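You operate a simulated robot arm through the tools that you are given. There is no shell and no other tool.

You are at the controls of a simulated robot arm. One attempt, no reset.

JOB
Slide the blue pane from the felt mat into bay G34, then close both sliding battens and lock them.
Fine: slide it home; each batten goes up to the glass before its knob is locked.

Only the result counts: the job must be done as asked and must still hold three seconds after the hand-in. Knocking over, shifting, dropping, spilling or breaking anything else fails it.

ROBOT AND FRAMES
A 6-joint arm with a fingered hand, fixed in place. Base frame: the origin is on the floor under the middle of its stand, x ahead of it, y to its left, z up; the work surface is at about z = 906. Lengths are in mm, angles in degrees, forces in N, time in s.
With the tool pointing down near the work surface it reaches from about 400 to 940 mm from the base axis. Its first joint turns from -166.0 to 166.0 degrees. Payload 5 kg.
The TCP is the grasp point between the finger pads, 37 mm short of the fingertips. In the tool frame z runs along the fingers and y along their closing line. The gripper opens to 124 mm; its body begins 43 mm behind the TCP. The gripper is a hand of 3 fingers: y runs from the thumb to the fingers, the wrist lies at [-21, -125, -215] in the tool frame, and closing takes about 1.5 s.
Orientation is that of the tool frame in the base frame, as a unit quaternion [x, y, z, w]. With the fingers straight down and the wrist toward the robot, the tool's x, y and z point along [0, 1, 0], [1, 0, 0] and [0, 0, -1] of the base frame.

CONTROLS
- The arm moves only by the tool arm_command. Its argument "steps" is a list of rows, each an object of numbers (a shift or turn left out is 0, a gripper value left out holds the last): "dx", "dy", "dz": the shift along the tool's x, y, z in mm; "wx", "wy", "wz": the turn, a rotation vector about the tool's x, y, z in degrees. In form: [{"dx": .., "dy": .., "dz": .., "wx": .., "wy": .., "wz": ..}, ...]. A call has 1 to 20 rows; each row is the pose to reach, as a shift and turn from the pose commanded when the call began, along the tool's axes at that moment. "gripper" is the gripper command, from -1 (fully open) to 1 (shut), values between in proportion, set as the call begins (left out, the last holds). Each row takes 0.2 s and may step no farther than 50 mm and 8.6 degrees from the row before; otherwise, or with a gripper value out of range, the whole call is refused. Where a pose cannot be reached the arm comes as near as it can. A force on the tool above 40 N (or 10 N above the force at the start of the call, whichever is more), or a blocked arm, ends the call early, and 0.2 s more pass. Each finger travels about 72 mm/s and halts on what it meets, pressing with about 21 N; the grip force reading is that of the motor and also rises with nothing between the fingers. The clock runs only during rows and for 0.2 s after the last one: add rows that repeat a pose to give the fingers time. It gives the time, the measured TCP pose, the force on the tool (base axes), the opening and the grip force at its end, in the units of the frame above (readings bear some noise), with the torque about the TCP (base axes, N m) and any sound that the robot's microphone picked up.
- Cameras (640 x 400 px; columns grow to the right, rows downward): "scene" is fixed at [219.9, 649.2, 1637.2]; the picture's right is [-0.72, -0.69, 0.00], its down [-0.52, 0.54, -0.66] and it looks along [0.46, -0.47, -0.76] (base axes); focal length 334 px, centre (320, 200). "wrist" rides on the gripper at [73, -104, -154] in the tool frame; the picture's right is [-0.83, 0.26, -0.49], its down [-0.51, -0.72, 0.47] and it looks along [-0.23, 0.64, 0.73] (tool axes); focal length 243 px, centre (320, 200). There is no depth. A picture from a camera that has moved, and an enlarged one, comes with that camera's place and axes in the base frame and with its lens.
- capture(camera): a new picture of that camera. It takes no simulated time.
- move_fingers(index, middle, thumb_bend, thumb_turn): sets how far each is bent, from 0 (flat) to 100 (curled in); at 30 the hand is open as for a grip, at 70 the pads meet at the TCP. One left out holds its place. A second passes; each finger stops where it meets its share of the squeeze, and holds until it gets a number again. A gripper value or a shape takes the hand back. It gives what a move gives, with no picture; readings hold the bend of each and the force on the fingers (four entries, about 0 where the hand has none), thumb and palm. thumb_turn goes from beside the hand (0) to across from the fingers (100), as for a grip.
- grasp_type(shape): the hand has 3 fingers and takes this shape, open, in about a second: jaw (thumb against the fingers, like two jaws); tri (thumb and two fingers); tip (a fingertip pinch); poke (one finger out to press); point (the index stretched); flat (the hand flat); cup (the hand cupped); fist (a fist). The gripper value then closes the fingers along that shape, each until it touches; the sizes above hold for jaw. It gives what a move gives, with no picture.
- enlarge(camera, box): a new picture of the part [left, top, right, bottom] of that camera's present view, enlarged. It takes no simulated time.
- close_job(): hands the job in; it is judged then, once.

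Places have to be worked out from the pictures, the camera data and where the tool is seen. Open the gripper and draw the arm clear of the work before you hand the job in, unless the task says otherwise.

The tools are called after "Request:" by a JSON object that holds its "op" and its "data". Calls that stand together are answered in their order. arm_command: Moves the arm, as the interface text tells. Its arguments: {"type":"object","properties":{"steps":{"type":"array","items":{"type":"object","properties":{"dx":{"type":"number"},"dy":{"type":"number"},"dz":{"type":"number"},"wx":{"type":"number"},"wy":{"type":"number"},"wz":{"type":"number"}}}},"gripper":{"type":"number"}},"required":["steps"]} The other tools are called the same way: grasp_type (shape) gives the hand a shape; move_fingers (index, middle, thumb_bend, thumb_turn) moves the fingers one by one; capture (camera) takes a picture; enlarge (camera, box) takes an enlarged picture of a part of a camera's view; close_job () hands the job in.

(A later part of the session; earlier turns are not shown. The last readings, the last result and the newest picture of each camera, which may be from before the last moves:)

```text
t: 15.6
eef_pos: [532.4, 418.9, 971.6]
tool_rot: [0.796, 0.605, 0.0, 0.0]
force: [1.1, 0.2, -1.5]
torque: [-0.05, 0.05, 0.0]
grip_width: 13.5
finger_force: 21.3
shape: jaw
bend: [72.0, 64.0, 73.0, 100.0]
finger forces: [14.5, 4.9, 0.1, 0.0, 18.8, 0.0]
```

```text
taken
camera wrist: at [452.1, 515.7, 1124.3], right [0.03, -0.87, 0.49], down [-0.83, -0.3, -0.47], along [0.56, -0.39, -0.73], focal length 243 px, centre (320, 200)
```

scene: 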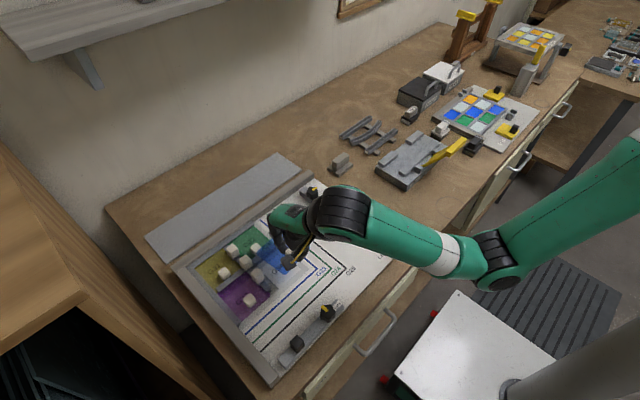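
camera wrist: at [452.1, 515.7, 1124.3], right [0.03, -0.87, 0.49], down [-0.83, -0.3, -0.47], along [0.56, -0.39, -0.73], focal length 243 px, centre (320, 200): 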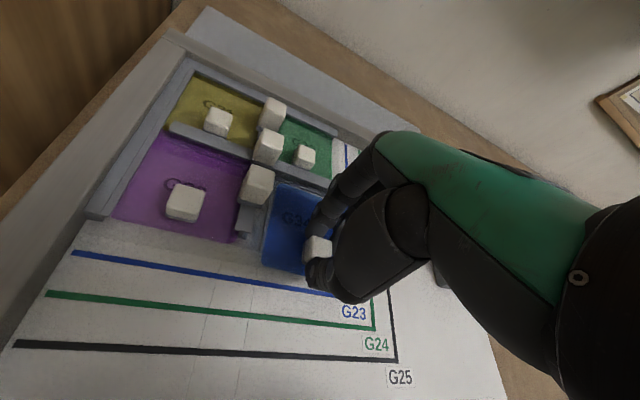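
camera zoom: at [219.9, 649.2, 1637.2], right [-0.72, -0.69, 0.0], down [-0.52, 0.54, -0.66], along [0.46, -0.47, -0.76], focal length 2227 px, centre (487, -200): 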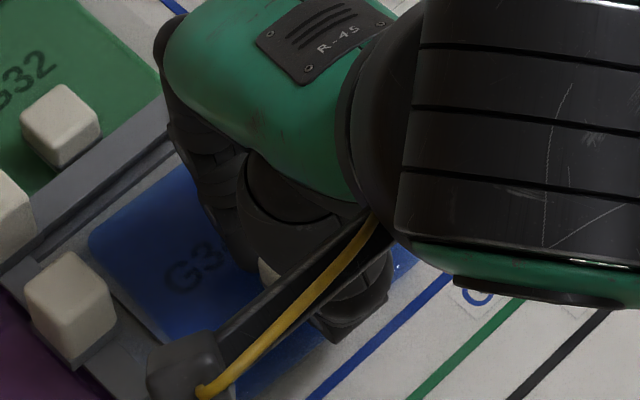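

Pane yaw is now ≈ -1.3°, far edge at x≈604, left edge at y≈461, clear of both flanges. Lowering gently until it touches the board.

Request:
{"op": "arm_command", "data": {"steps": [{"dz": 1.5}, {"dz": 3}, {"dz": 4.5}], "gripper": 0.9}}

Request:
{"op": "enlarge", "data": {"camera": "wrist", "box": [250, 165, 350, 285]}}

Request:
{"op": "enlarge", "data": {"camera": "scene", "box": [255, 230, 335, 290]}}

```text
t: 16.4
eef_pos: [533.8, 417.5, 968.7]
tool_rot: [0.796, 0.606, 0.0, 0.0]
force: [0.3, 0.5, 0.8]
torque: [0.02, -0.04, -0.01]
grip_width: 13.4
finger_force: 20.9
shape: jaw
bend: [72.0, 64.0, 73.0, 100.0]
finger forces: [14.5, 4.9, 0.1, 0.0, 19.1, 0.0]
```

```text
3.33 times, centred on (300, 225) of wrist
camera zoom: at [452.5, 515.3, 1120.3], right [0.03, -0.87, 0.49], down [-0.83, -0.3, -0.47], along [0.56, -0.39, -0.73], focal length 809 px, centre (387, 117)
```

zoom: 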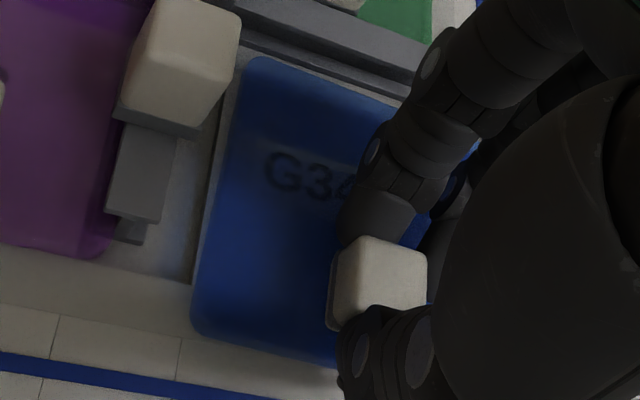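

```text
6.67 times, centred on (295, 260) of scene
camera zoom: at [219.9, 649.2, 1637.2], right [-0.72, -0.69, 0.0], down [-0.52, 0.54, -0.66], along [0.46, -0.47, -0.76], focal length 2227 px, centre (487, -200)
```

zoom: 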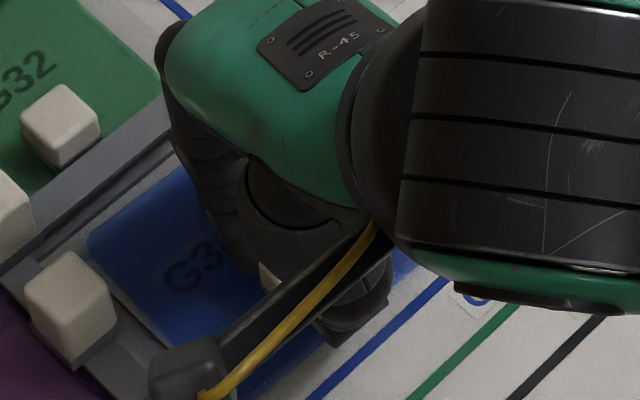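

Force flipped from -1.5 to +0.8 N, so contact has begun. Lowering another ~1.5 mm to seat the pane flat, watching the force.

Request:
{"op": "arm_command", "data": {"steps": [{"dz": 0.8}, {"dz": 1.5}], "gripper": 0.9}}

Request:
{"op": "enlarge", "data": {"camera": "wrist", "box": [250, 165, 350, 285]}}

Request:
{"op": "enlarge", "data": {"camera": "wrist", "box": [255, 170, 303, 200]}}

Request:
{"op": "enlarge", "data": {"camera": "wrist", "box": [250, 240, 298, 270]}}

```text
t: 17.0
eef_pos: [533.9, 418.1, 966.6]
tool_rot: [0.795, 0.606, -0.001, 0.0]
force: [-1.1, -0.7, 2.0]
torque: [0.02, -0.1, -0.01]
grip_width: 13.6
finger_force: 20.9
shape: jaw
bend: [72.0, 64.0, 73.0, 100.0]
finger forces: [15.0, 5.1, 0.1, 0.0, 19.7, 0.0]
```

```text
3.33 times, centred on (300, 225) of wrist
camera zoom: at [452.4, 515.6, 1118.8], right [0.03, -0.87, 0.49], down [-0.83, -0.3, -0.47], along [0.56, -0.39, -0.73], focal length 809 px, centre (387, 117)
```

zoom: 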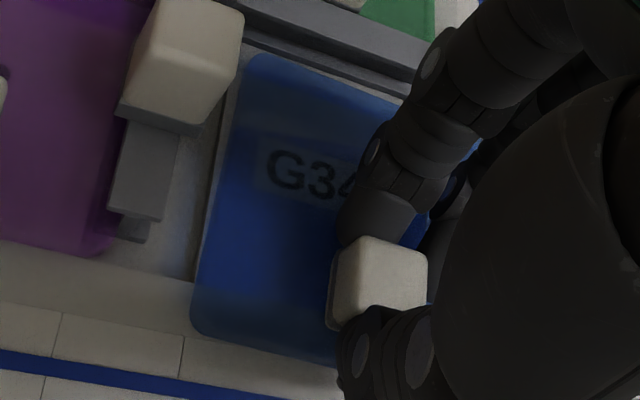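

```text
13.33 times, centred on (279, 185) of wrist
camera zoom: at [452.4, 515.6, 1118.8], right [0.03, -0.87, 0.49], down [-0.83, -0.3, -0.47], along [0.56, -0.39, -0.73], focal length 3235 px, centre (867, 400)
```

zoom: 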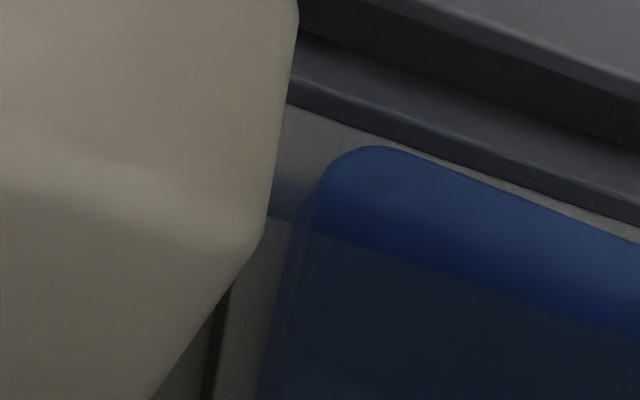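

```text
13.33 times, centred on (274, 255) of wrist
camera zoom: at [452.4, 515.6, 1118.8], right [0.03, -0.87, 0.49], down [-0.83, -0.3, -0.47], along [0.56, -0.39, -0.73], focal length 3235 px, centre (933, -533)
```

zoom: 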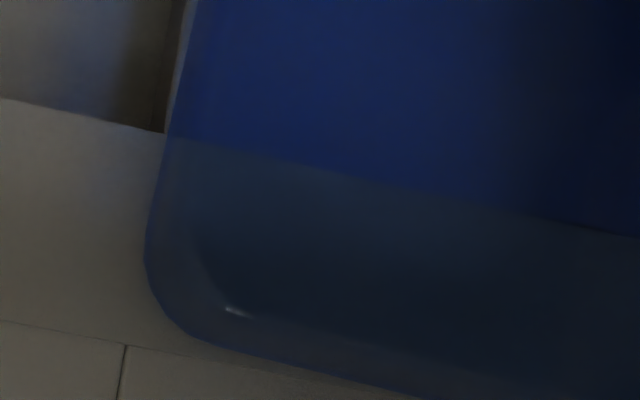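

The pane rests on the board (≈3.5 N support), far edge at x≈606, left edge y≈463, yaw ≈ -0.8°. Sliding +x ~13 mm into the long came's slot first, with a tiny yaw fix.

Request:
{"op": "arm_command", "data": {"steps": [{"dx": 0.66, "dy": 2.41, "wz": -0.4}, {"dx": 1.33, "dy": 4.82, "wz": -0.8}, {"dx": 1.99, "dy": 7.23, "wz": -0.8}, {"dx": 2.65, "dy": 9.64, "wz": -0.8}, {"dx": 3.18, "dy": 11.57, "wz": -0.8}], "gripper": 0.9}}

Request:
{"op": "enlarge", "data": {"camera": "wrist", "box": [250, 165, 350, 285]}}

Request:
{"op": "enlarge", "data": {"camera": "wrist", "box": [255, 165, 319, 205]}}

Request:
{"op": "enlarge", "data": {"camera": "scene", "box": [245, 230, 325, 290]}}

```text
t: 18.2
eef_pos: [543.7, 417.7, 967.5]
tool_rot: [0.791, 0.611, 0.0, -0.001]
force: [-0.9, 0.7, 0.6]
torque: [-0.01, -0.07, 0.02]
grip_width: 13.5
finger_force: 21.3
shape: jaw
bend: [72.0, 65.0, 73.0, 100.0]
finger forces: [14.9, 4.7, 0.1, 0.1, 19.8, 0.1]
```

```text
3.33 times, centred on (300, 225) of wrist
camera zoom: at [462.9, 514.3, 1119.0], right [0.04, -0.87, 0.49], down [-0.83, -0.31, -0.47], along [0.56, -0.39, -0.73], focal length 809 px, centre (387, 117)
```

zoom: 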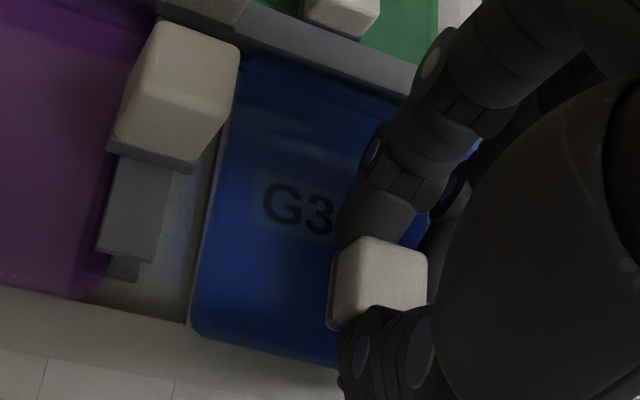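

```text
10.00 times, centred on (287, 185) of wrist
camera zoom: at [462.9, 514.3, 1119.0], right [0.04, -0.87, 0.49], down [-0.83, -0.31, -0.47], along [0.56, -0.39, -0.73], focal length 2426 px, centre (650, 350)
```

zoom: 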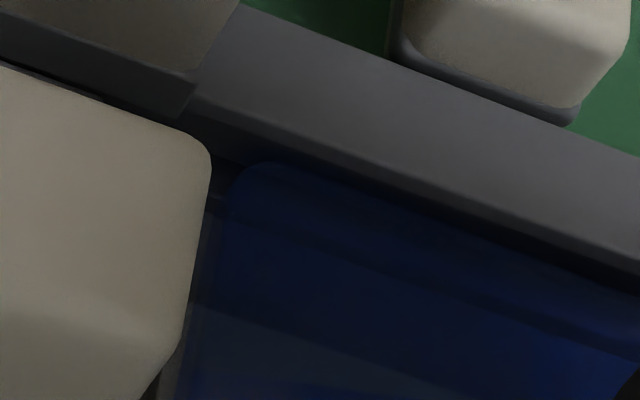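

```text
6.67 times, centred on (285, 260) of scene
camera zoom: at [219.9, 649.2, 1637.2], right [-0.72, -0.69, 0.0], down [-0.52, 0.54, -0.66], along [0.46, -0.47, -0.76], focal length 2227 px, centre (553, -200)
```

zoom: 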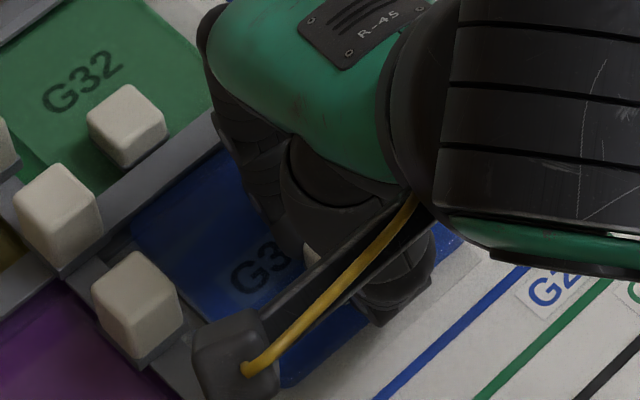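

The far edge is just entering under the top flange with negligible force. Sliding another 4 mm in +x.

Request:
{"op": "arm_command", "data": {"steps": [{"dx": 0.5, "dy": 1.93}, {"dx": 1.0, "dy": 3.87}], "gripper": 0.9}}

Request:
{"op": "enlarge", "data": {"camera": "wrist", "box": [255, 165, 319, 205]}}

Request:
{"op": "enlarge", "data": {"camera": "wrist", "box": [250, 165, 350, 285]}}

```text
t: 18.8
eef_pos: [549.1, 417.9, 966.8]
tool_rot: [0.791, 0.612, 0.0, 0.0]
force: [-3.6, -1.8, 1.6]
torque: [-0.02, -0.04, -0.03]
grip_width: 13.7
finger_force: 21.1
shape: jaw
bend: [72.0, 65.0, 73.0, 100.0]
finger forces: [14.4, 5.4, 0.1, 0.0, 21.6, 0.1]
```

```text
10.00 times, centred on (287, 185) of wrist
camera zoom: at [466.8, 514.2, 1118.9], right [0.04, -0.87, 0.49], down [-0.83, -0.31, -0.47], along [0.56, -0.39, -0.73], focal length 2426 px, centre (650, 350)
```

zoom: 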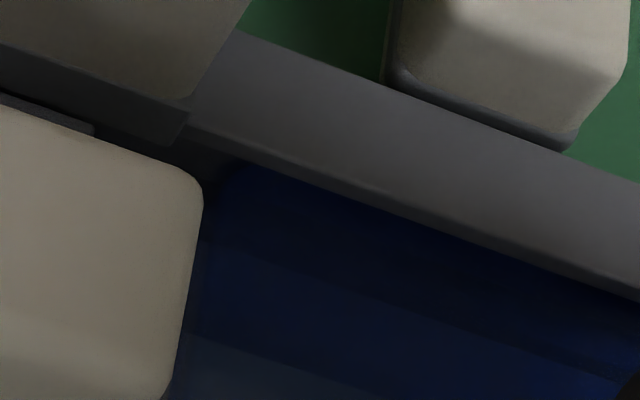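

```text
3.33 times, centred on (300, 225) of wrist
camera zoom: at [466.8, 514.2, 1118.9], right [0.04, -0.87, 0.49], down [-0.83, -0.31, -0.47], along [0.56, -0.39, -0.73], focal length 809 px, centre (387, 117)
```

zoom: 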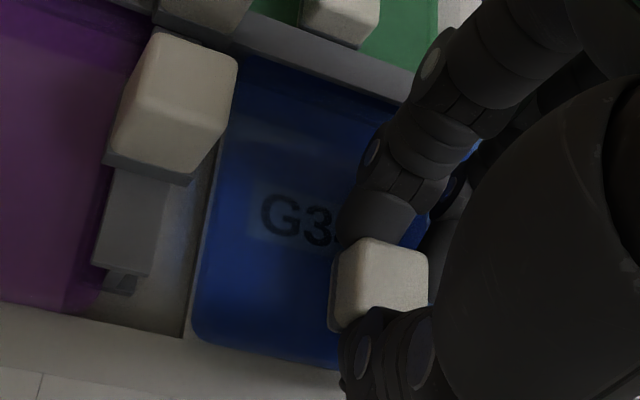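

The far edge is now captured under the top flange (Fx −3.6 N, near the web). Next I slide +y toward the short came, 12 mm in small steps, backing off x by 0.7 mm to reduce rubbing.

Request:
{"op": "arm_command", "data": {"steps": [{"dx": 2.24, "dy": -1.3}, {"dx": 4.66, "dy": -1.93}, {"dx": 7.08, "dy": -2.56}, {"dx": 9.5, "dy": -3.19}, {"dx": 11.4, "dy": -3.69}], "gripper": 0.9}}

Request:
{"op": "enlarge", "data": {"camera": "wrist", "box": [250, 165, 350, 285]}}

Request:
{"op": "enlarge", "data": {"camera": "scene", "box": [245, 230, 325, 290]}}

```text
t: 20.0
eef_pos: [549.1, 431.2, 968.2]
tool_rot: [0.792, 0.611, 0.0, 0.0]
force: [-0.2, -0.4, 1.3]
torque: [0.0, -0.04, -0.01]
grip_width: 13.6
finger_force: 21.0
shape: jaw
bend: [72.0, 65.0, 73.0, 100.0]
finger forces: [15.5, 5.2, 0.0, 0.0, 20.2, 0.1]
```

```text
3.33 times, centred on (300, 225) of wrist
camera zoom: at [466.2, 526.4, 1119.3], right [0.04, -0.87, 0.49], down [-0.83, -0.31, -0.47], along [0.56, -0.39, -0.73], focal length 809 px, centre (387, 117)
```

zoom: 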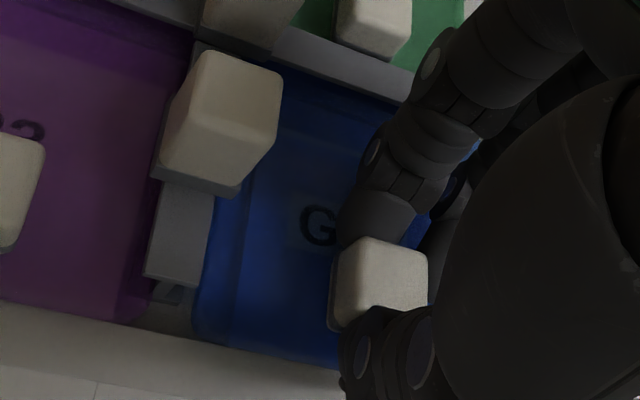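

```text
6.67 times, centred on (285, 260) of scene
camera zoom: at [219.9, 649.2, 1637.2], right [-0.72, -0.69, 0.0], down [-0.52, 0.54, -0.66], along [0.46, -0.47, -0.76], focal length 2227 px, centre (553, -200)
```

zoom: 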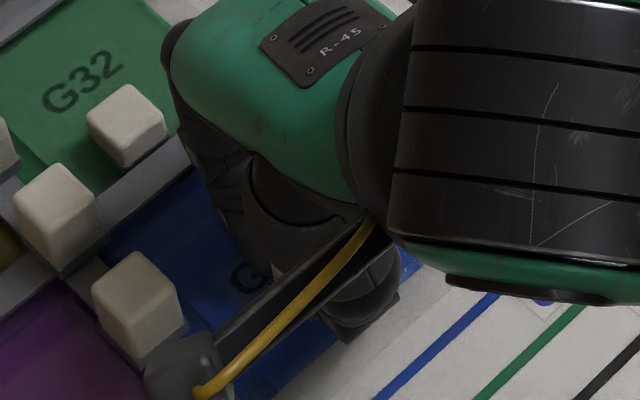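

Still free; left edge at about y≈475, about to enter the short came's slot. Continuing +y 5 mm.

Request:
{"op": "arm_command", "data": {"steps": [{"dx": 1.93, "dy": -0.5}, {"dx": 3.87, "dy": -1.0}, {"dx": 4.83, "dy": -1.26}], "gripper": 0.9}}

Request:
{"op": "enlarge", "data": {"camera": "wrist", "box": [250, 165, 350, 285]}}

Request:
{"op": "enlarge", "data": {"camera": "wrist", "box": [265, 215, 329, 285]}}

```text
t: 20.8
eef_pos: [547.7, 435.8, 966.9]
tool_rot: [0.791, 0.612, -0.001, 0.0]
force: [-1.5, -1.3, 1.2]
torque: [-0.01, -0.09, -0.04]
grip_width: 13.6
finger_force: 21.0
shape: jaw
bend: [72.0, 65.0, 73.0, 100.0]
finger forces: [15.7, 5.3, 0.0, 0.0, 20.3, 0.0]
```

```text
3.33 times, centred on (300, 225) of wrist
camera zoom: at [466.0, 531.2, 1118.9], right [0.04, -0.87, 0.49], down [-0.83, -0.31, -0.47], along [0.56, -0.39, -0.73], focal length 809 px, centre (387, 117)
```

zoom: 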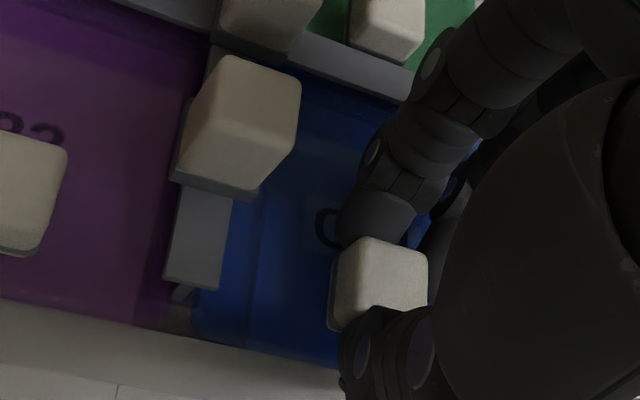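

```text
5.71 times, centred on (297, 250) of wrist
camera zoom: at [466.0, 531.2, 1118.9], right [0.04, -0.87, 0.49], down [-0.83, -0.31, -0.47], along [0.56, -0.39, -0.73], focal length 1386 px, centre (451, -86)
```

zoom: 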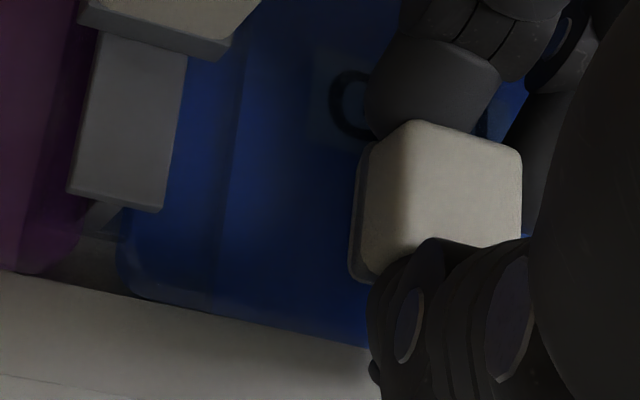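

The left edge is under the short came's flange. Pushing +y a further 3 mm in small steps to find the web contact.

Request:
{"op": "arm_command", "data": {"steps": [{"dx": 0.97, "dy": -0.25}, {"dx": 1.93, "dy": -0.5}, {"dx": 2.9, "dy": -0.75}], "gripper": 0.9}}

Request:
{"op": "enlarge", "data": {"camera": "wrist", "box": [265, 215, 329, 285]}}

Request:
{"op": "enlarge", "data": {"camera": "scene", "box": [235, 235, 315, 295]}}

```text
t: 21.6
eef_pos: [548.1, 437.8, 967.5]
tool_rot: [0.792, 0.611, 0.0, 0.001]
force: [0.1, -2.2, 2.3]
torque: [-0.06, -0.1, 0.03]
grip_width: 13.8
finger_force: 21.0
shape: jaw
bend: [72.0, 65.0, 73.0, 100.0]
finger forces: [15.7, 5.9, 0.1, 0.0, 20.0, 0.0]
```

```text
5.71 times, centred on (297, 250) of wrist
camera zoom: at [466.3, 534.3, 1118.8], right [0.04, -0.87, 0.49], down [-0.83, -0.31, -0.47], along [0.56, -0.39, -0.73], focal length 1386 px, centre (451, -86)
```

zoom: 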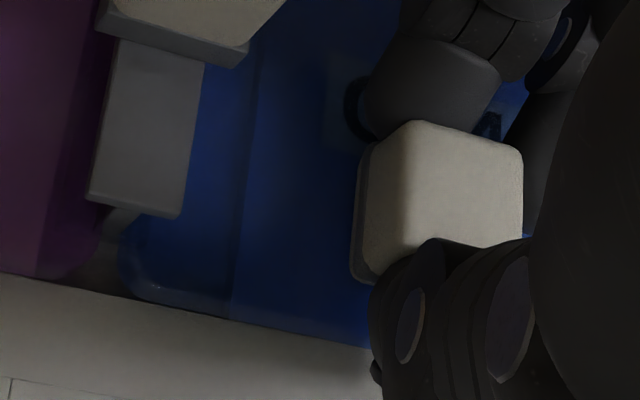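

```text
6.67 times, centred on (275, 265) of scene
camera zoom: at [219.9, 649.2, 1637.2], right [-0.72, -0.69, 0.0], down [-0.52, 0.54, -0.66], along [0.46, -0.47, -0.76], focal length 2227 px, centre (620, -233)
```

zoom: 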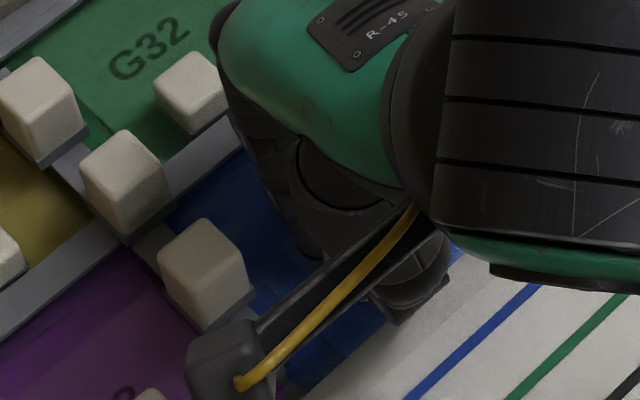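

Left edge ≈ y 482, near edge ≈ x 531. Nudging +x 3 mm now, then +y the last bit, reading forces for web contact.

Request:
{"op": "arm_command", "data": {"steps": [{"dx": 0.25, "dy": 0.97}, {"dx": 0.5, "dy": 1.93}, {"dx": 0.75, "dy": 2.9}], "gripper": 0.9}}

Request:
{"op": "arm_command", "data": {"steps": [{"dx": 0.97, "dy": -0.25}, {"dx": 1.93, "dy": -0.5}], "gripper": 0.9}}

Request:
{"op": "enlarge", "data": {"camera": "wrist", "box": [250, 165, 350, 285]}}

Request:
{"op": "enlarge", "data": {"camera": "wrist", "box": [265, 215, 329, 285]}}

```text
t: 22.4
eef_pos: [550.1, 437.7, 967.2]
tool_rot: [0.791, 0.611, 0.0, 0.001]
force: [-9.6, -5.9, 3.0]
torque: [-0.11, 0.32, -0.06]
grip_width: 13.7
finger_force: 21.6
shape: jaw
bend: [72.0, 65.0, 73.0, 100.0]
finger forces: [12.1, 7.7, 0.0, 0.0, 24.6, 0.1]
```

```text
t: 23.0
eef_pos: [550.6, 439.1, 967.0]
tool_rot: [0.792, 0.611, -0.001, 0.001]
force: [-12.2, -15.3, 4.2]
torque: [-0.43, 0.31, -0.16]
grip_width: 13.5
finger_force: 21.4
shape: jaw
bend: [72.0, 65.0, 73.0, 100.0]
finger forces: [11.4, 13.3, 0.1, 0.0, 24.8, 0.0]
```

```text
3.33 times, centred on (300, 225) of wrist
camera zoom: at [469.0, 535.4, 1118.7], right [0.04, -0.87, 0.49], down [-0.83, -0.31, -0.47], along [0.56, -0.39, -0.73], focal length 809 px, centre (387, 117)
```

zoom: 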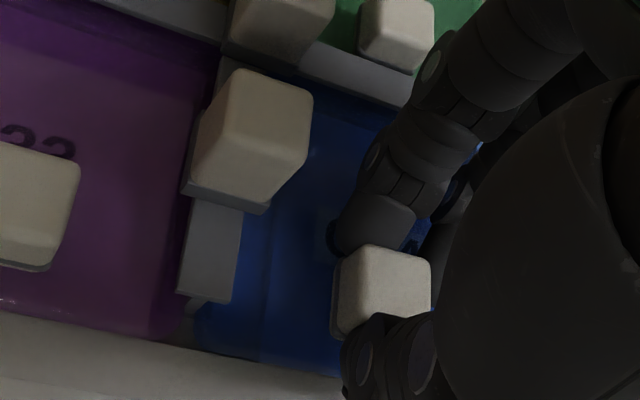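

```text
5.71 times, centred on (297, 250) of wrist
camera zoom: at [469.0, 535.4, 1118.7], right [0.04, -0.87, 0.49], down [-0.83, -0.31, -0.47], along [0.56, -0.39, -0.73], focal length 1386 px, centre (451, -86)
```

zoom: 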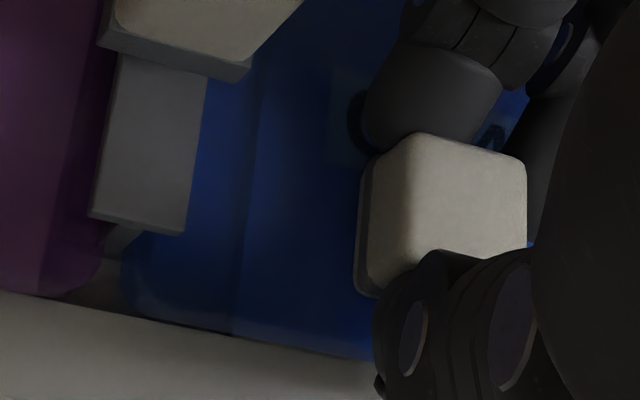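

Both contacts show clearly (Fx −12, Fy −15 N): the pane is home against both webs, near edge in line with G33. Releasing the knob by opening to ~43 mm.

Request:
{"op": "arm_command", "data": {"steps": [{"dx": 0}, {"dx": 0}, {"dx": 0}], "gripper": 0.3}}

Request:
{"op": "enlarge", "data": {"camera": "wrist", "box": [250, 165, 350, 285]}}

Request:
{"op": "enlarge", "data": {"camera": "scene", "box": [235, 235, 315, 295]}}

```text
t: 23.8
eef_pos: [552.6, 440.2, 966.7]
tool_rot: [0.791, 0.612, 0.001, 0.001]
force: [0.3, 0.7, 0.3]
torque: [-0.01, 0.02, 0.01]
grip_width: 43.0
finger_force: 0.0
shape: jaw
bend: [74.0, 52.0, 73.0, 100.0]
finger forces: [0.1, 0.0, 0.1, 0.0, 0.0, 0.1]
```

```text
3.33 times, centred on (300, 225) of wrist
camera zoom: at [469.2, 536.6, 1119.1], right [0.04, -0.87, 0.49], down [-0.83, -0.31, -0.47], along [0.56, -0.39, -0.73], focal length 809 px, centre (387, 117)
```

zoom: 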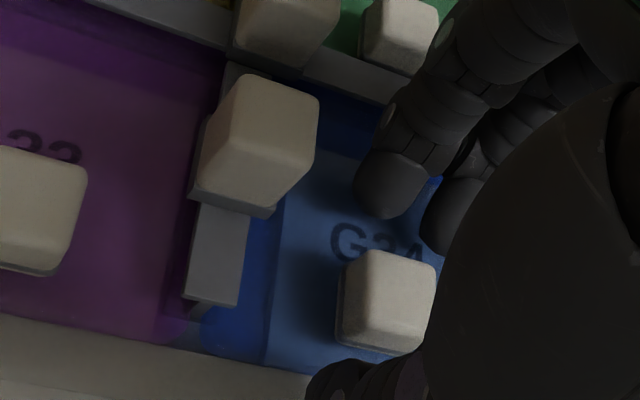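

```text
6.67 times, centred on (275, 265) of scene
camera zoom: at [219.9, 649.2, 1637.2], right [-0.72, -0.69, 0.0], down [-0.52, 0.54, -0.66], along [0.46, -0.47, -0.76], focal length 2227 px, centre (620, -233)
```

zoom: 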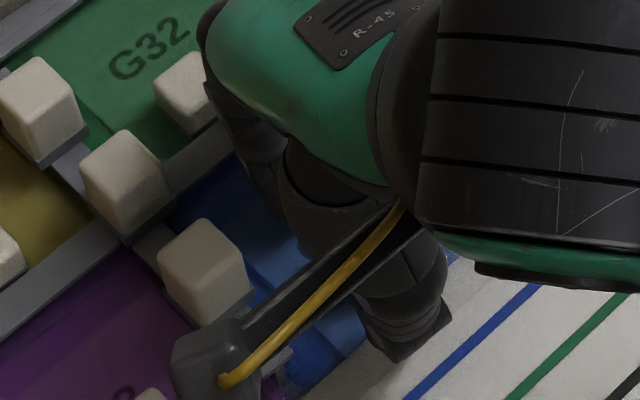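

Released cleanly. Raising straight up ~110 mm to inspect the placement.

Request:
{"op": "arm_command", "data": {"steps": [{"dz": -15}, {"dz": -40}, {"dz": -80}, {"dz": -120}], "gripper": 0.3}}

Request:
{"op": "arm_command", "data": {"steps": [{"dx": -40, "dy": -10, "wz": -7}, {"dx": -85, "dy": -20, "wz": -14}, {"dx": -125, "dy": -30, "wz": -14.6}], "gripper": 0.3}}

Request:
{"op": "capture", "data": {"camera": "scene"}}

Request:
{"op": "enlarge", "data": {"camera": "scene", "box": [180, 210, 340, 330]}}

Request:
{"op": "capture", "data": {"camera": "wrist"}}

```text
t: 24.8
eef_pos: [550.3, 440.0, 1087.0]
tool_rot: [0.791, 0.611, -0.001, 0.0]
force: [0.0, 0.8, 0.2]
torque: [-0.01, -0.01, -0.04]
grip_width: 42.8
finger_force: 0.0
shape: jaw
bend: [74.0, 52.0, 73.0, 100.0]
finger forces: [0.1, 0.1, 0.2, 0.0, 0.0, 0.0]
```

```text
t: 25.6
eef_pos: [490.9, 326.7, 1086.7]
tool_rot: [0.707, 0.707, -0.001, 0.0]
force: [0.0, 0.9, 0.0]
torque: [-0.04, -0.04, 0.02]
grip_width: 43.3
finger_force: 0.0
shape: jaw
bend: [74.0, 52.0, 73.0, 100.0]
finger forces: [0.0, 0.0, 0.0, 0.1, 0.1, 0.0]
```

```text
taken
```

scene: 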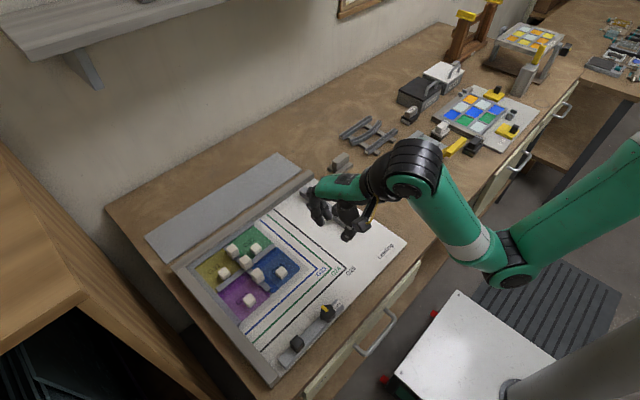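

```text
3.33 times, centred on (260, 270) of scene
camera zoom: at [219.9, 649.2, 1637.2], right [-0.72, -0.69, 0.0], down [-0.52, 0.54, -0.66], along [0.46, -0.47, -0.76], focal length 1114 px, centre (520, -33)
```

zoom: 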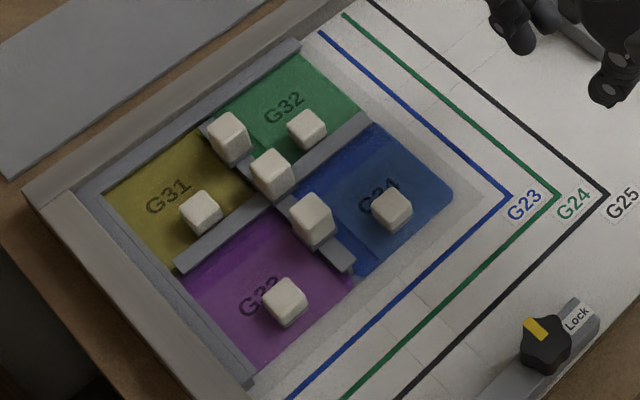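

```text
taken
camera wrist: at [387.3, 398.3, 1239.6], right [0.26, -0.83, 0.49], down [-0.72, -0.51, -0.47], along [0.64, -0.23, -0.73], focal length 243 px, centre (320, 200)
```

wrist: 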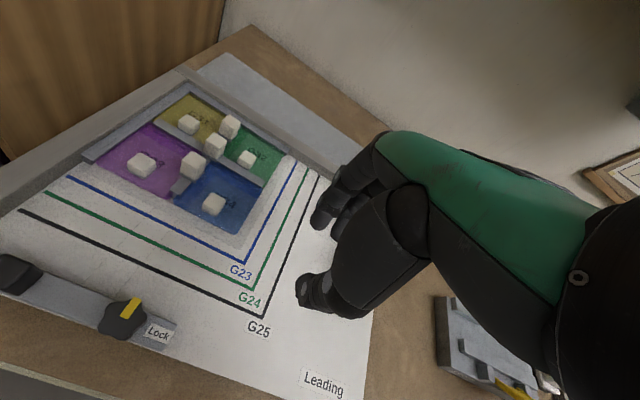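

The pane is in G34. I'll zoom in to verify that it's fully home in both slots and aligned with neighbouring panes.

Request:
{"op": "enlarge", "data": {"camera": "scene", "box": [250, 225, 314, 265]}}

Request:
{"op": "enlarge", "data": {"camera": "scene", "box": [240, 260, 304, 300]}}

Request:
{"op": "enlarge", "data": {"camera": "wrist", "box": [150, 140, 280, 240]}}

```text
10.00 times, centred on (282, 245) of scene
camera zoom: at [219.9, 649.2, 1637.2], right [-0.72, -0.69, 0.0], down [-0.52, 0.54, -0.66], along [0.46, -0.47, -0.76], focal length 3341 px, centre (700, -250)
```

zoom: 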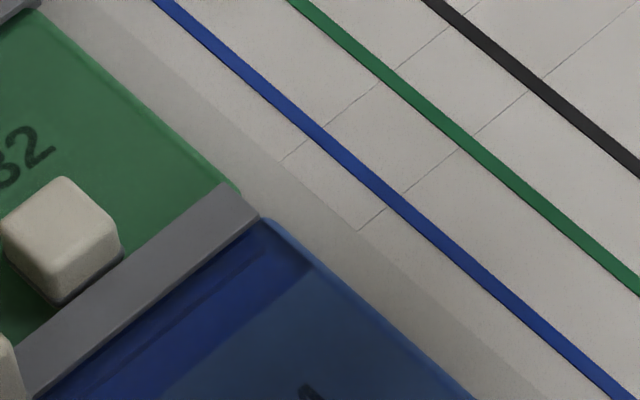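

```text
10.00 times, centred on (272, 280) of scene
camera zoom: at [219.9, 649.2, 1637.2], right [-0.72, -0.69, 0.0], down [-0.52, 0.54, -0.66], along [0.46, -0.47, -0.76], focal length 3341 px, centre (800, -600)
```

zoom: 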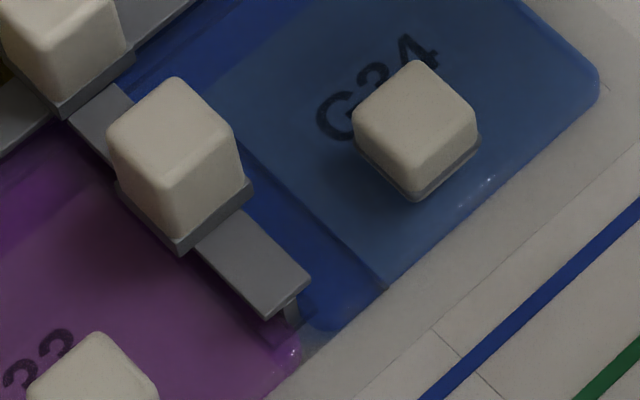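

```text
4.00 times, centred on (215, 190) of wrist
camera zoom: at [387.3, 398.3, 1239.6], right [0.26, -0.83, 0.49], down [-0.72, -0.51, -0.47], along [0.64, -0.23, -0.73], focal length 970 px, centre (740, 240)
```

zoom: 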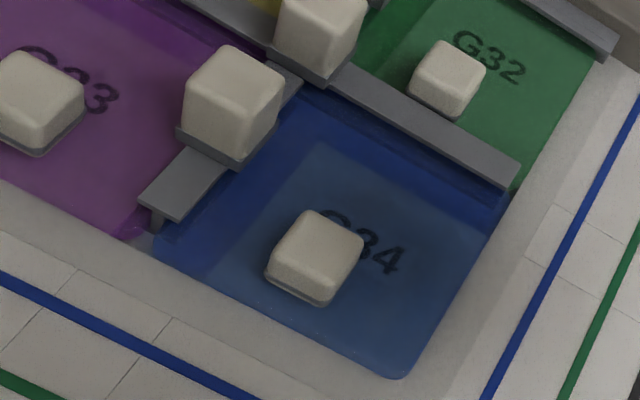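

The pane is seated and aligned with its neighbours. Next is the right batten: bar ≈ x 542–711, y 201–225, handle cube near (581, 213), knob near (670, 213). Moving above its handle and taking a closer look.

Request:
{"op": "arm_command", "data": {"steps": [{"dx": -40, "dy": 25, "dz": 0}, {"dx": -80, "dy": 50, "dz": 0}, {"dx": -113.7, "dy": 75, "dz": 15}, {"dx": -113.7, "dy": 90, "dz": 40}], "gripper": 0.1}}

Request:
{"op": "capture", "data": {"camera": "wrist"}}

Request:
{"op": "enlarge", "data": {"camera": "wrist", "box": [200, 150, 420, 400]}}

Request:
{"op": "enlarge", "data": {"camera": "scene", "box": [270, 160, 380, 240]}}

```text
t: 26.6
eef_pos: [581.5, 212.4, 1048.7]
tool_rot: [0.707, 0.707, 0.0, 0.0]
force: [0.2, 0.4, 0.6]
torque: [0.0, -0.03, 0.02]
grip_width: 55.3
finger_force: 0.2
shape: jaw
bend: [74.0, 47.0, 71.0, 100.0]
finger forces: [0.0, 0.0, 0.1, 0.0, 0.0, 0.0]
```

```text
taken
camera wrist: at [476.5, 285.3, 1200.2], right [0.26, -0.83, 0.49], down [-0.72, -0.51, -0.47], along [0.64, -0.23, -0.73], focal length 243 px, centre (320, 200)
```

wrist: 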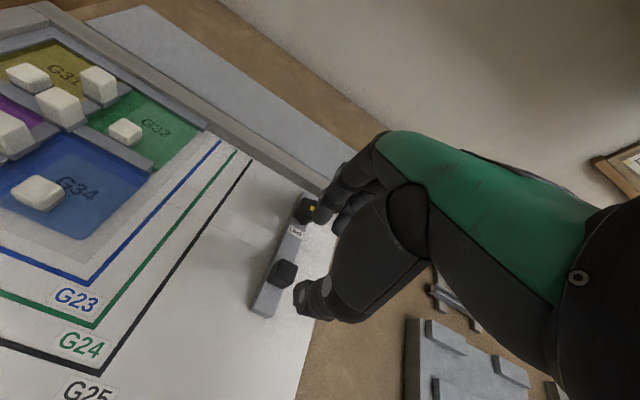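

```text
1.60 times, centred on (310, 275) of wrist
camera zoom: at [476.5, 285.3, 1200.2], right [0.26, -0.83, 0.49], down [-0.72, -0.51, -0.47], along [0.64, -0.23, -0.73], focal length 388 px, centre (336, 80)
```

zoom: 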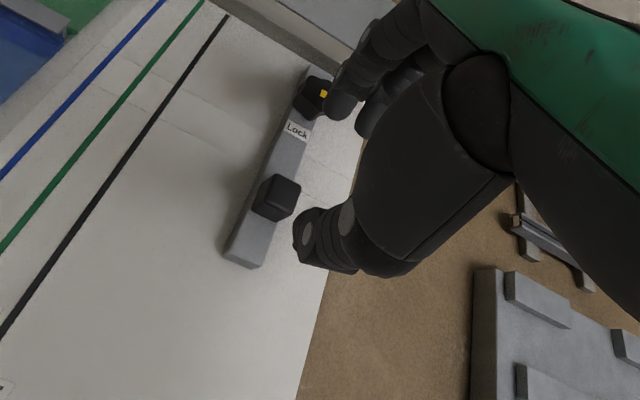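

```text
5.00 times, centred on (325, 200) of scene
camera zoom: at [219.9, 649.2, 1637.2], right [-0.72, -0.69, 0.0], down [-0.52, 0.54, -0.66], along [0.46, -0.47, -0.76], focal length 1670 px, centre (295, 200)
```

zoom: 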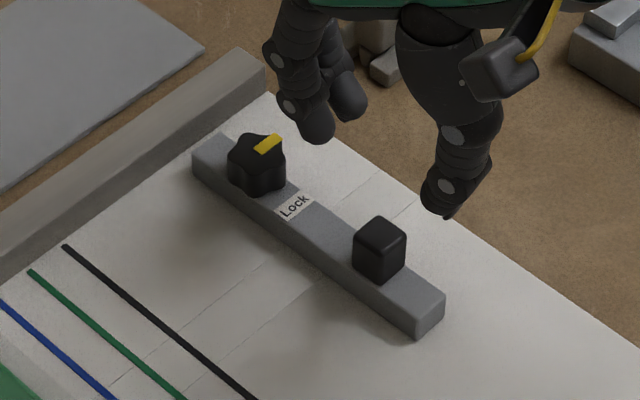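

I'll zoom tighter on the handle and lock knob from both cameras to pin down their position and height.

Request:
{"op": "enlarge", "data": {"camera": "wrist", "box": [250, 190, 330, 330]}}

Request:
{"op": "enlarge", "data": {"camera": "wrist", "box": [262, 240, 310, 270]}}

Request:
{"op": "enlarge", "data": {"camera": "scene", "box": [318, 195, 366, 225]}}

Request:
{"op": "enlarge", "data": {"camera": "scene", "box": [295, 180, 343, 210]}}

```text
2.86 times, centred on (290, 260) of wrist
camera zoom: at [476.5, 285.3, 1200.2], right [0.26, -0.83, 0.49], down [-0.72, -0.51, -0.47], along [0.64, -0.23, -0.73], focal length 693 px, centre (406, 29)
```

zoom: 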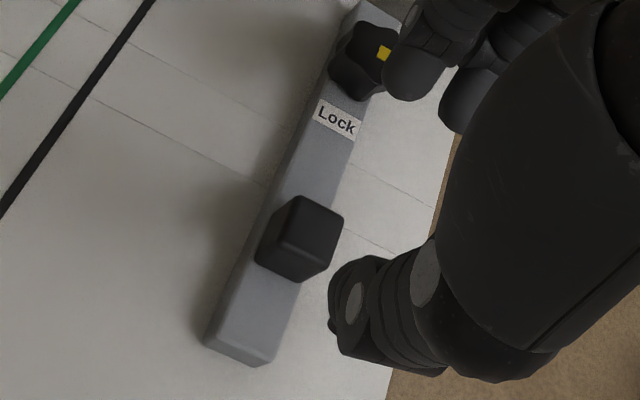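

```text
13.33 times, centred on (286, 255) of wrist
camera zoom: at [476.5, 285.3, 1200.2], right [0.26, -0.83, 0.49], down [-0.72, -0.51, -0.47], along [0.64, -0.23, -0.73], focal length 3235 px, centre (773, -533)
```

zoom: 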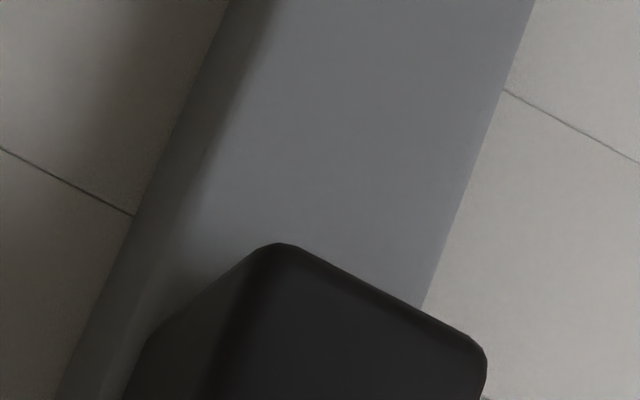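

```text
13.33 times, centred on (342, 210) of scene
camera zoom: at [219.9, 649.2, 1637.2], right [-0.72, -0.69, 0.0], down [-0.52, 0.54, -0.66], along [0.46, -0.47, -0.76], focal length 4454 px, centre (27, 67)
```

zoom: 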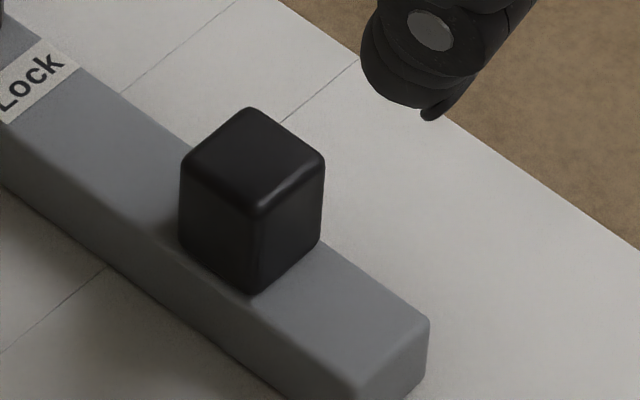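

```text
13.33 times, centred on (319, 195) of scene
camera zoom: at [219.9, 649.2, 1637.2], right [-0.72, -0.69, 0.0], down [-0.52, 0.54, -0.66], along [0.46, -0.47, -0.76], focal length 4454 px, centre (333, 267)
```

zoom: 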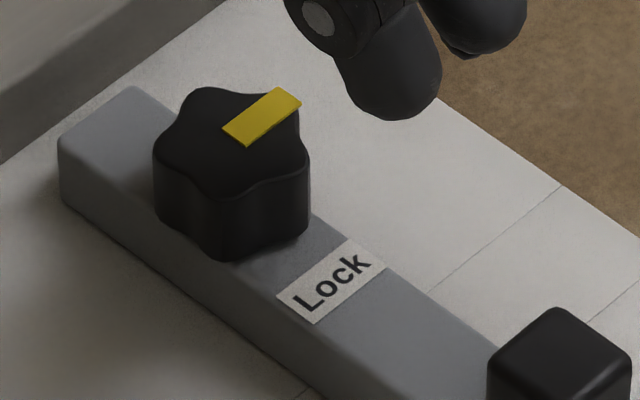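

Handle cube ≈ 20×20×25 mm at about (580, 214.5), top ≈ z 959; batten top ≈ 934. Descending around the handle to TCP z≈980.

Request:
{"op": "arm_command", "data": {"steps": [{"dx": 2, "dy": -1.5, "dz": 25}, {"dx": 2, "dy": -1.5, "dz": 48}, {"dx": 2, "dy": -1.5, "dz": 62}, {"dx": 2, "dy": -1.5, "dz": 68}], "gripper": 0.1}}

Request:
{"op": "enlarge", "data": {"camera": "scene", "box": [295, 160, 391, 230]}}

Request:
{"op": "enlarge", "data": {"camera": "wrist", "box": [250, 150, 370, 330]}}

```text
t: 27.6
eef_pos: [579.5, 215.5, 980.1]
tool_rot: [0.706, 0.708, 0.0, 0.0]
force: [-1.2, 0.2, 1.9]
torque: [0.0, -0.07, 0.01]
grip_width: 55.6
finger_force: 0.0
shape: jaw
bend: [74.0, 47.0, 71.0, 100.0]
finger forces: [1.5, 0.0, 0.0, 0.0, 0.0, 0.0]
```

```text
5.71 times, centred on (343, 195) of scene
camera zoom: at [219.9, 649.2, 1637.2], right [-0.72, -0.69, 0.0], down [-0.52, 0.54, -0.66], along [0.46, -0.47, -0.76], focal length 1909 px, centre (189, 229)
```

zoom: 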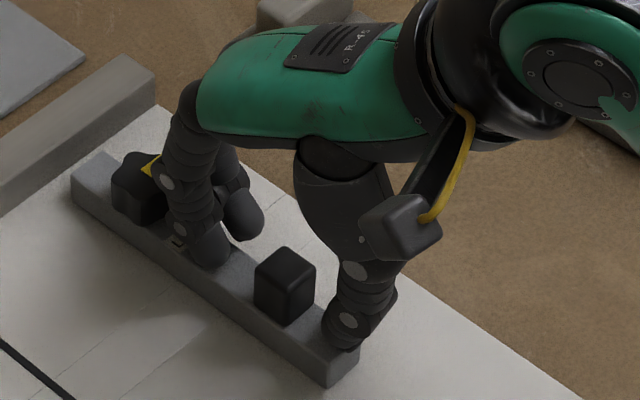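

```text
2.22 times, centred on (310, 240) of wrist
camera zoom: at [475.7, 287.8, 1131.7], right [0.26, -0.83, 0.49], down [-0.72, -0.51, -0.47], along [0.64, -0.23, -0.73], focal length 539 px, centre (342, 111)
```

zoom: 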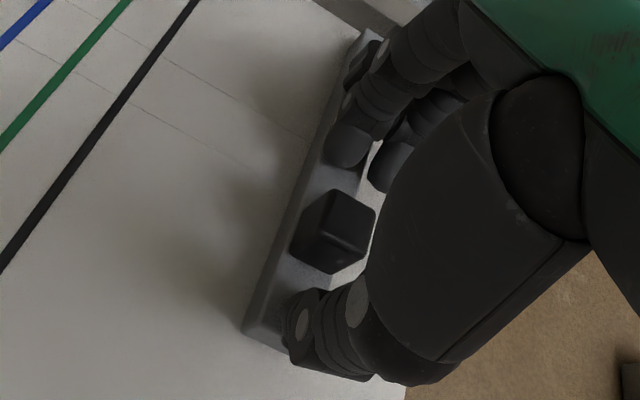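

The index tip just touches the batten top (1.5 N). Raising 3 mm then closing on the handle.

Request:
{"op": "arm_command", "data": {"steps": [{"dz": -3}], "gripper": 0.1}}

Request:
{"op": "arm_command", "data": {"steps": [{"dz": 0}, {"dz": 0}, {"dz": 0}, {"dz": 0}, {"dz": 0}, {"dz": 0}], "gripper": 0.9}}

Request:
{"op": "enlarge", "data": {"camera": "scene", "box": [295, 160, 391, 230]}}

Request:
{"op": "enlarge", "data": {"camera": "wrist", "box": [250, 150, 370, 330]}}

```text
t: 28.0
eef_pos: [580.3, 215.3, 982.5]
tool_rot: [0.707, 0.707, 0.0, 0.001]
force: [-0.4, 0.1, -0.4]
torque: [0.0, -0.04, -0.03]
grip_width: 55.3
finger_force: 0.0
shape: jaw
bend: [74.0, 47.0, 71.0, 100.0]
finger forces: [0.0, 0.0, 0.2, 0.1, 0.0, 0.0]
```

```text
t: 29.4
eef_pos: [579.3, 216.1, 983.3]
tool_rot: [0.707, 0.707, 0.0, 0.0]
force: [-8.0, -1.1, 0.2]
torque: [-0.02, 0.24, -0.09]
grip_width: 11.6
finger_force: 21.4
shape: jaw
bend: [72.0, 71.0, 72.0, 100.0]
finger forces: [11.5, 4.2, 0.0, 0.0, 22.9, 0.0]
```

```text
5.71 times, centred on (343, 195) of scene
camera zoom: at [219.9, 649.2, 1637.2], right [-0.72, -0.69, 0.0], down [-0.52, 0.54, -0.66], along [0.46, -0.47, -0.76], focal length 1909 px, centre (189, 229)
```

zoom: 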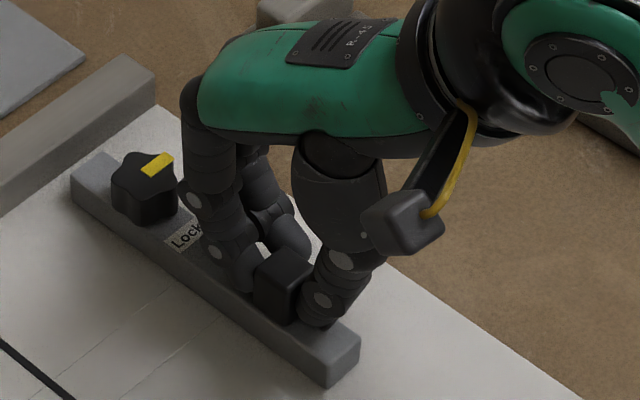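

```text
2.22 times, centred on (310, 240) of wrist
camera zoom: at [475.1, 287.7, 1134.4], right [0.26, -0.83, 0.49], down [-0.72, -0.51, -0.47], along [0.64, -0.23, -0.73], focal length 539 px, centre (342, 111)
```

zoom: 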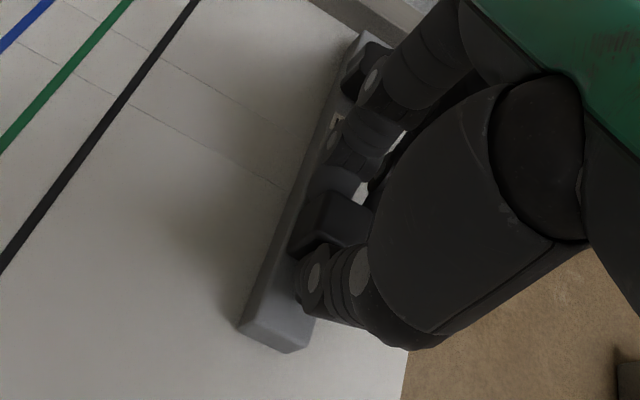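

Handle is gripped. Easing x by −1.5 mm to relieve the 8 N side load, then testing a 20 mm slide in +y.

Request:
{"op": "arm_command", "data": {"steps": [{"dy": -1.5}, {"dx": 4, "dy": -1.5}, {"dx": 9, "dy": -1.5}, {"dx": 15, "dy": -1.5}, {"dx": 20, "dy": -1.5}], "gripper": 0.9}}

Request:
{"op": "enlarge", "data": {"camera": "scene", "box": [275, 160, 371, 230]}}

```text
t: 30.6
eef_pos: [576.9, 234.9, 982.5]
tool_rot: [0.707, 0.707, -0.001, 0.0]
force: [-3.0, 0.4, 1.0]
torque: [0.07, 0.05, -0.14]
grip_width: 11.3
finger_force: 21.1
shape: jaw
bend: [72.0, 71.0, 73.0, 100.0]
finger forces: [15.4, 3.6, 0.0, 0.0, 20.6, 0.1]
```

```text
5.71 times, centred on (323, 195) of scene
camera zoom: at [219.9, 649.2, 1637.2], right [-0.72, -0.69, 0.0], down [-0.52, 0.54, -0.66], along [0.46, -0.47, -0.76], focal length 1909 px, centre (303, 229)
```

zoom: 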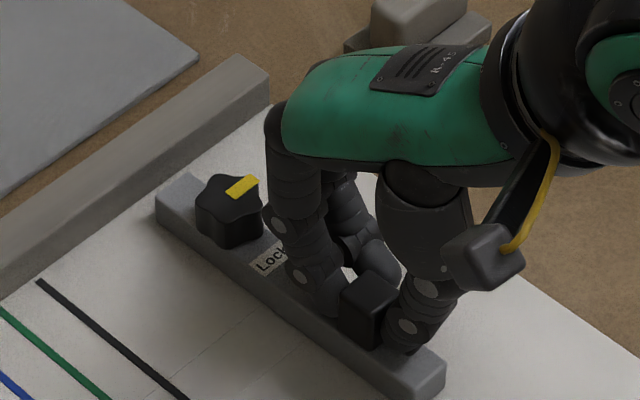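

The batten slides freely and stays parallel. Advancing 130 mm more toward the glass.

Request:
{"op": "arm_command", "data": {"steps": [{"dx": 12}, {"dx": 28}, {"dx": 45}, {"dx": 62}, {"dx": 80}, {"dx": 98}, {"dx": 115}, {"dx": 125}, {"dx": 130}], "gripper": 0.9}}

Request:
{"op": "enlarge", "data": {"camera": "scene", "box": [230, 190, 340, 280]}}

Request:
{"op": "capture", "data": {"camera": "wrist"}}

```text
t: 32.6
eef_pos: [577.2, 364.6, 981.4]
tool_rot: [0.708, 0.707, -0.001, 0.0]
force: [-4.8, -0.8, 3.6]
torque: [0.04, 0.14, -0.16]
grip_width: 10.9
finger_force: 20.4
shape: jaw
bend: [72.0, 71.0, 73.0, 100.0]
finger forces: [14.9, 3.9, 0.1, 0.1, 21.9, 0.1]
```

```text
4.44 times, centred on (285, 235) of scene
camera zoom: at [219.9, 649.2, 1637.2], right [-0.72, -0.69, 0.0], down [-0.52, 0.54, -0.66], along [0.46, -0.47, -0.76], focal length 1485 px, centre (476, 44)
```

zoom: 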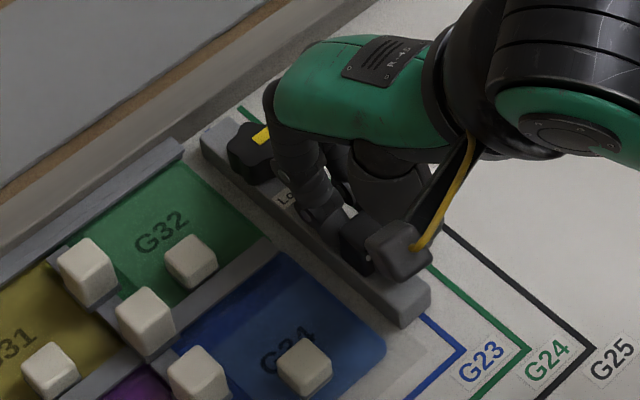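

```text
taken
camera wrist: at [473.6, 437.6, 1134.2], right [0.26, -0.83, 0.49], down [-0.72, -0.51, -0.47], along [0.64, -0.23, -0.73], focal length 243 px, centre (320, 200)
```

wrist: 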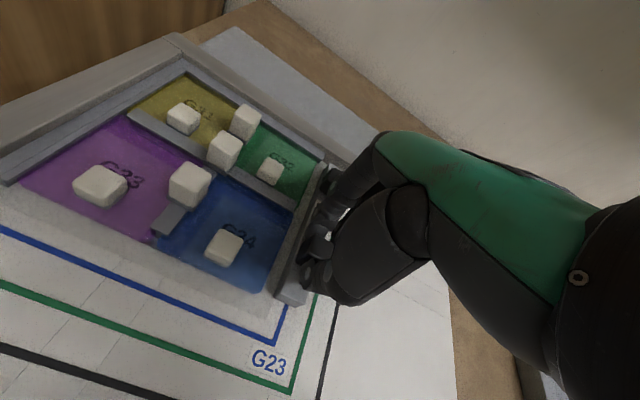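

About 15–19 mm remains by estimate. Advancing 10 mm, then checking the gap.

Request:
{"op": "arm_command", "data": {"steps": [{"dx": 3}, {"dx": 6}, {"dx": 9}, {"dx": 11}], "gripper": 0.9}}

Request:
{"op": "enlarge", "data": {"camera": "wrist", "box": [230, 150, 340, 310]}}

Request:
{"op": "enlarge", "data": {"camera": "scene", "box": [250, 205, 330, 265]}}

```text
t: 33.6
eef_pos: [577.5, 376.0, 982.5]
tool_rot: [0.708, 0.706, 0.001, -0.001]
force: [-6.9, -1.1, 5.9]
torque: [0.03, 0.18, -0.15]
grip_width: 11.3
finger_force: 20.7
shape: jaw
bend: [72.0, 71.0, 73.0, 100.0]
finger forces: [14.3, 4.0, 0.1, 0.1, 23.0, 0.0]
```

```text
2.50 times, centred on (285, 230) of wrist
camera zoom: at [473.7, 448.2, 1134.1], right [0.26, -0.83, 0.49], down [-0.72, -0.51, -0.47], along [0.64, -0.23, -0.73], focal length 606 px, centre (408, 125)
```

zoom: 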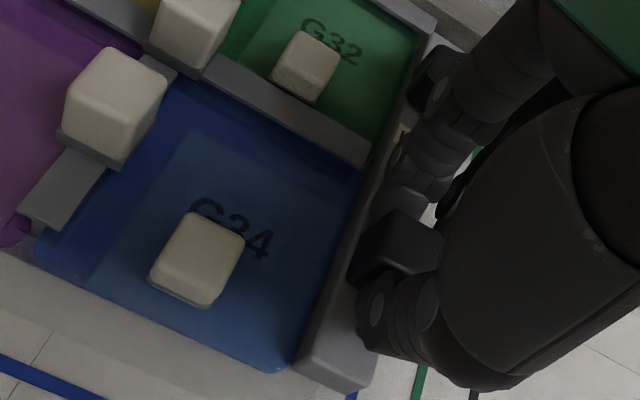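

```text
6.67 times, centred on (290, 235) of scene
camera zoom: at [219.9, 649.2, 1637.2], right [-0.72, -0.69, 0.0], down [-0.52, 0.54, -0.66], along [0.46, -0.47, -0.76], focal length 2227 px, centre (520, -33)
```

zoom: 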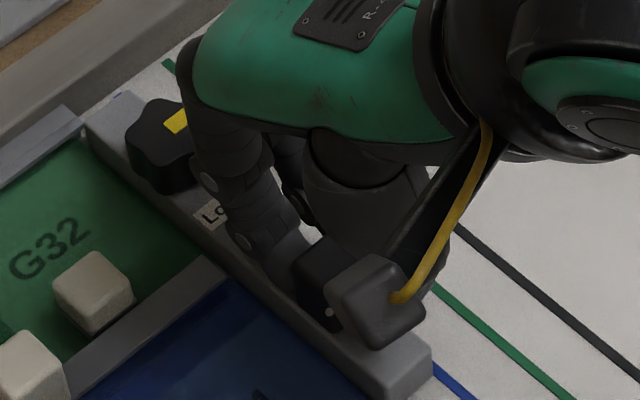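

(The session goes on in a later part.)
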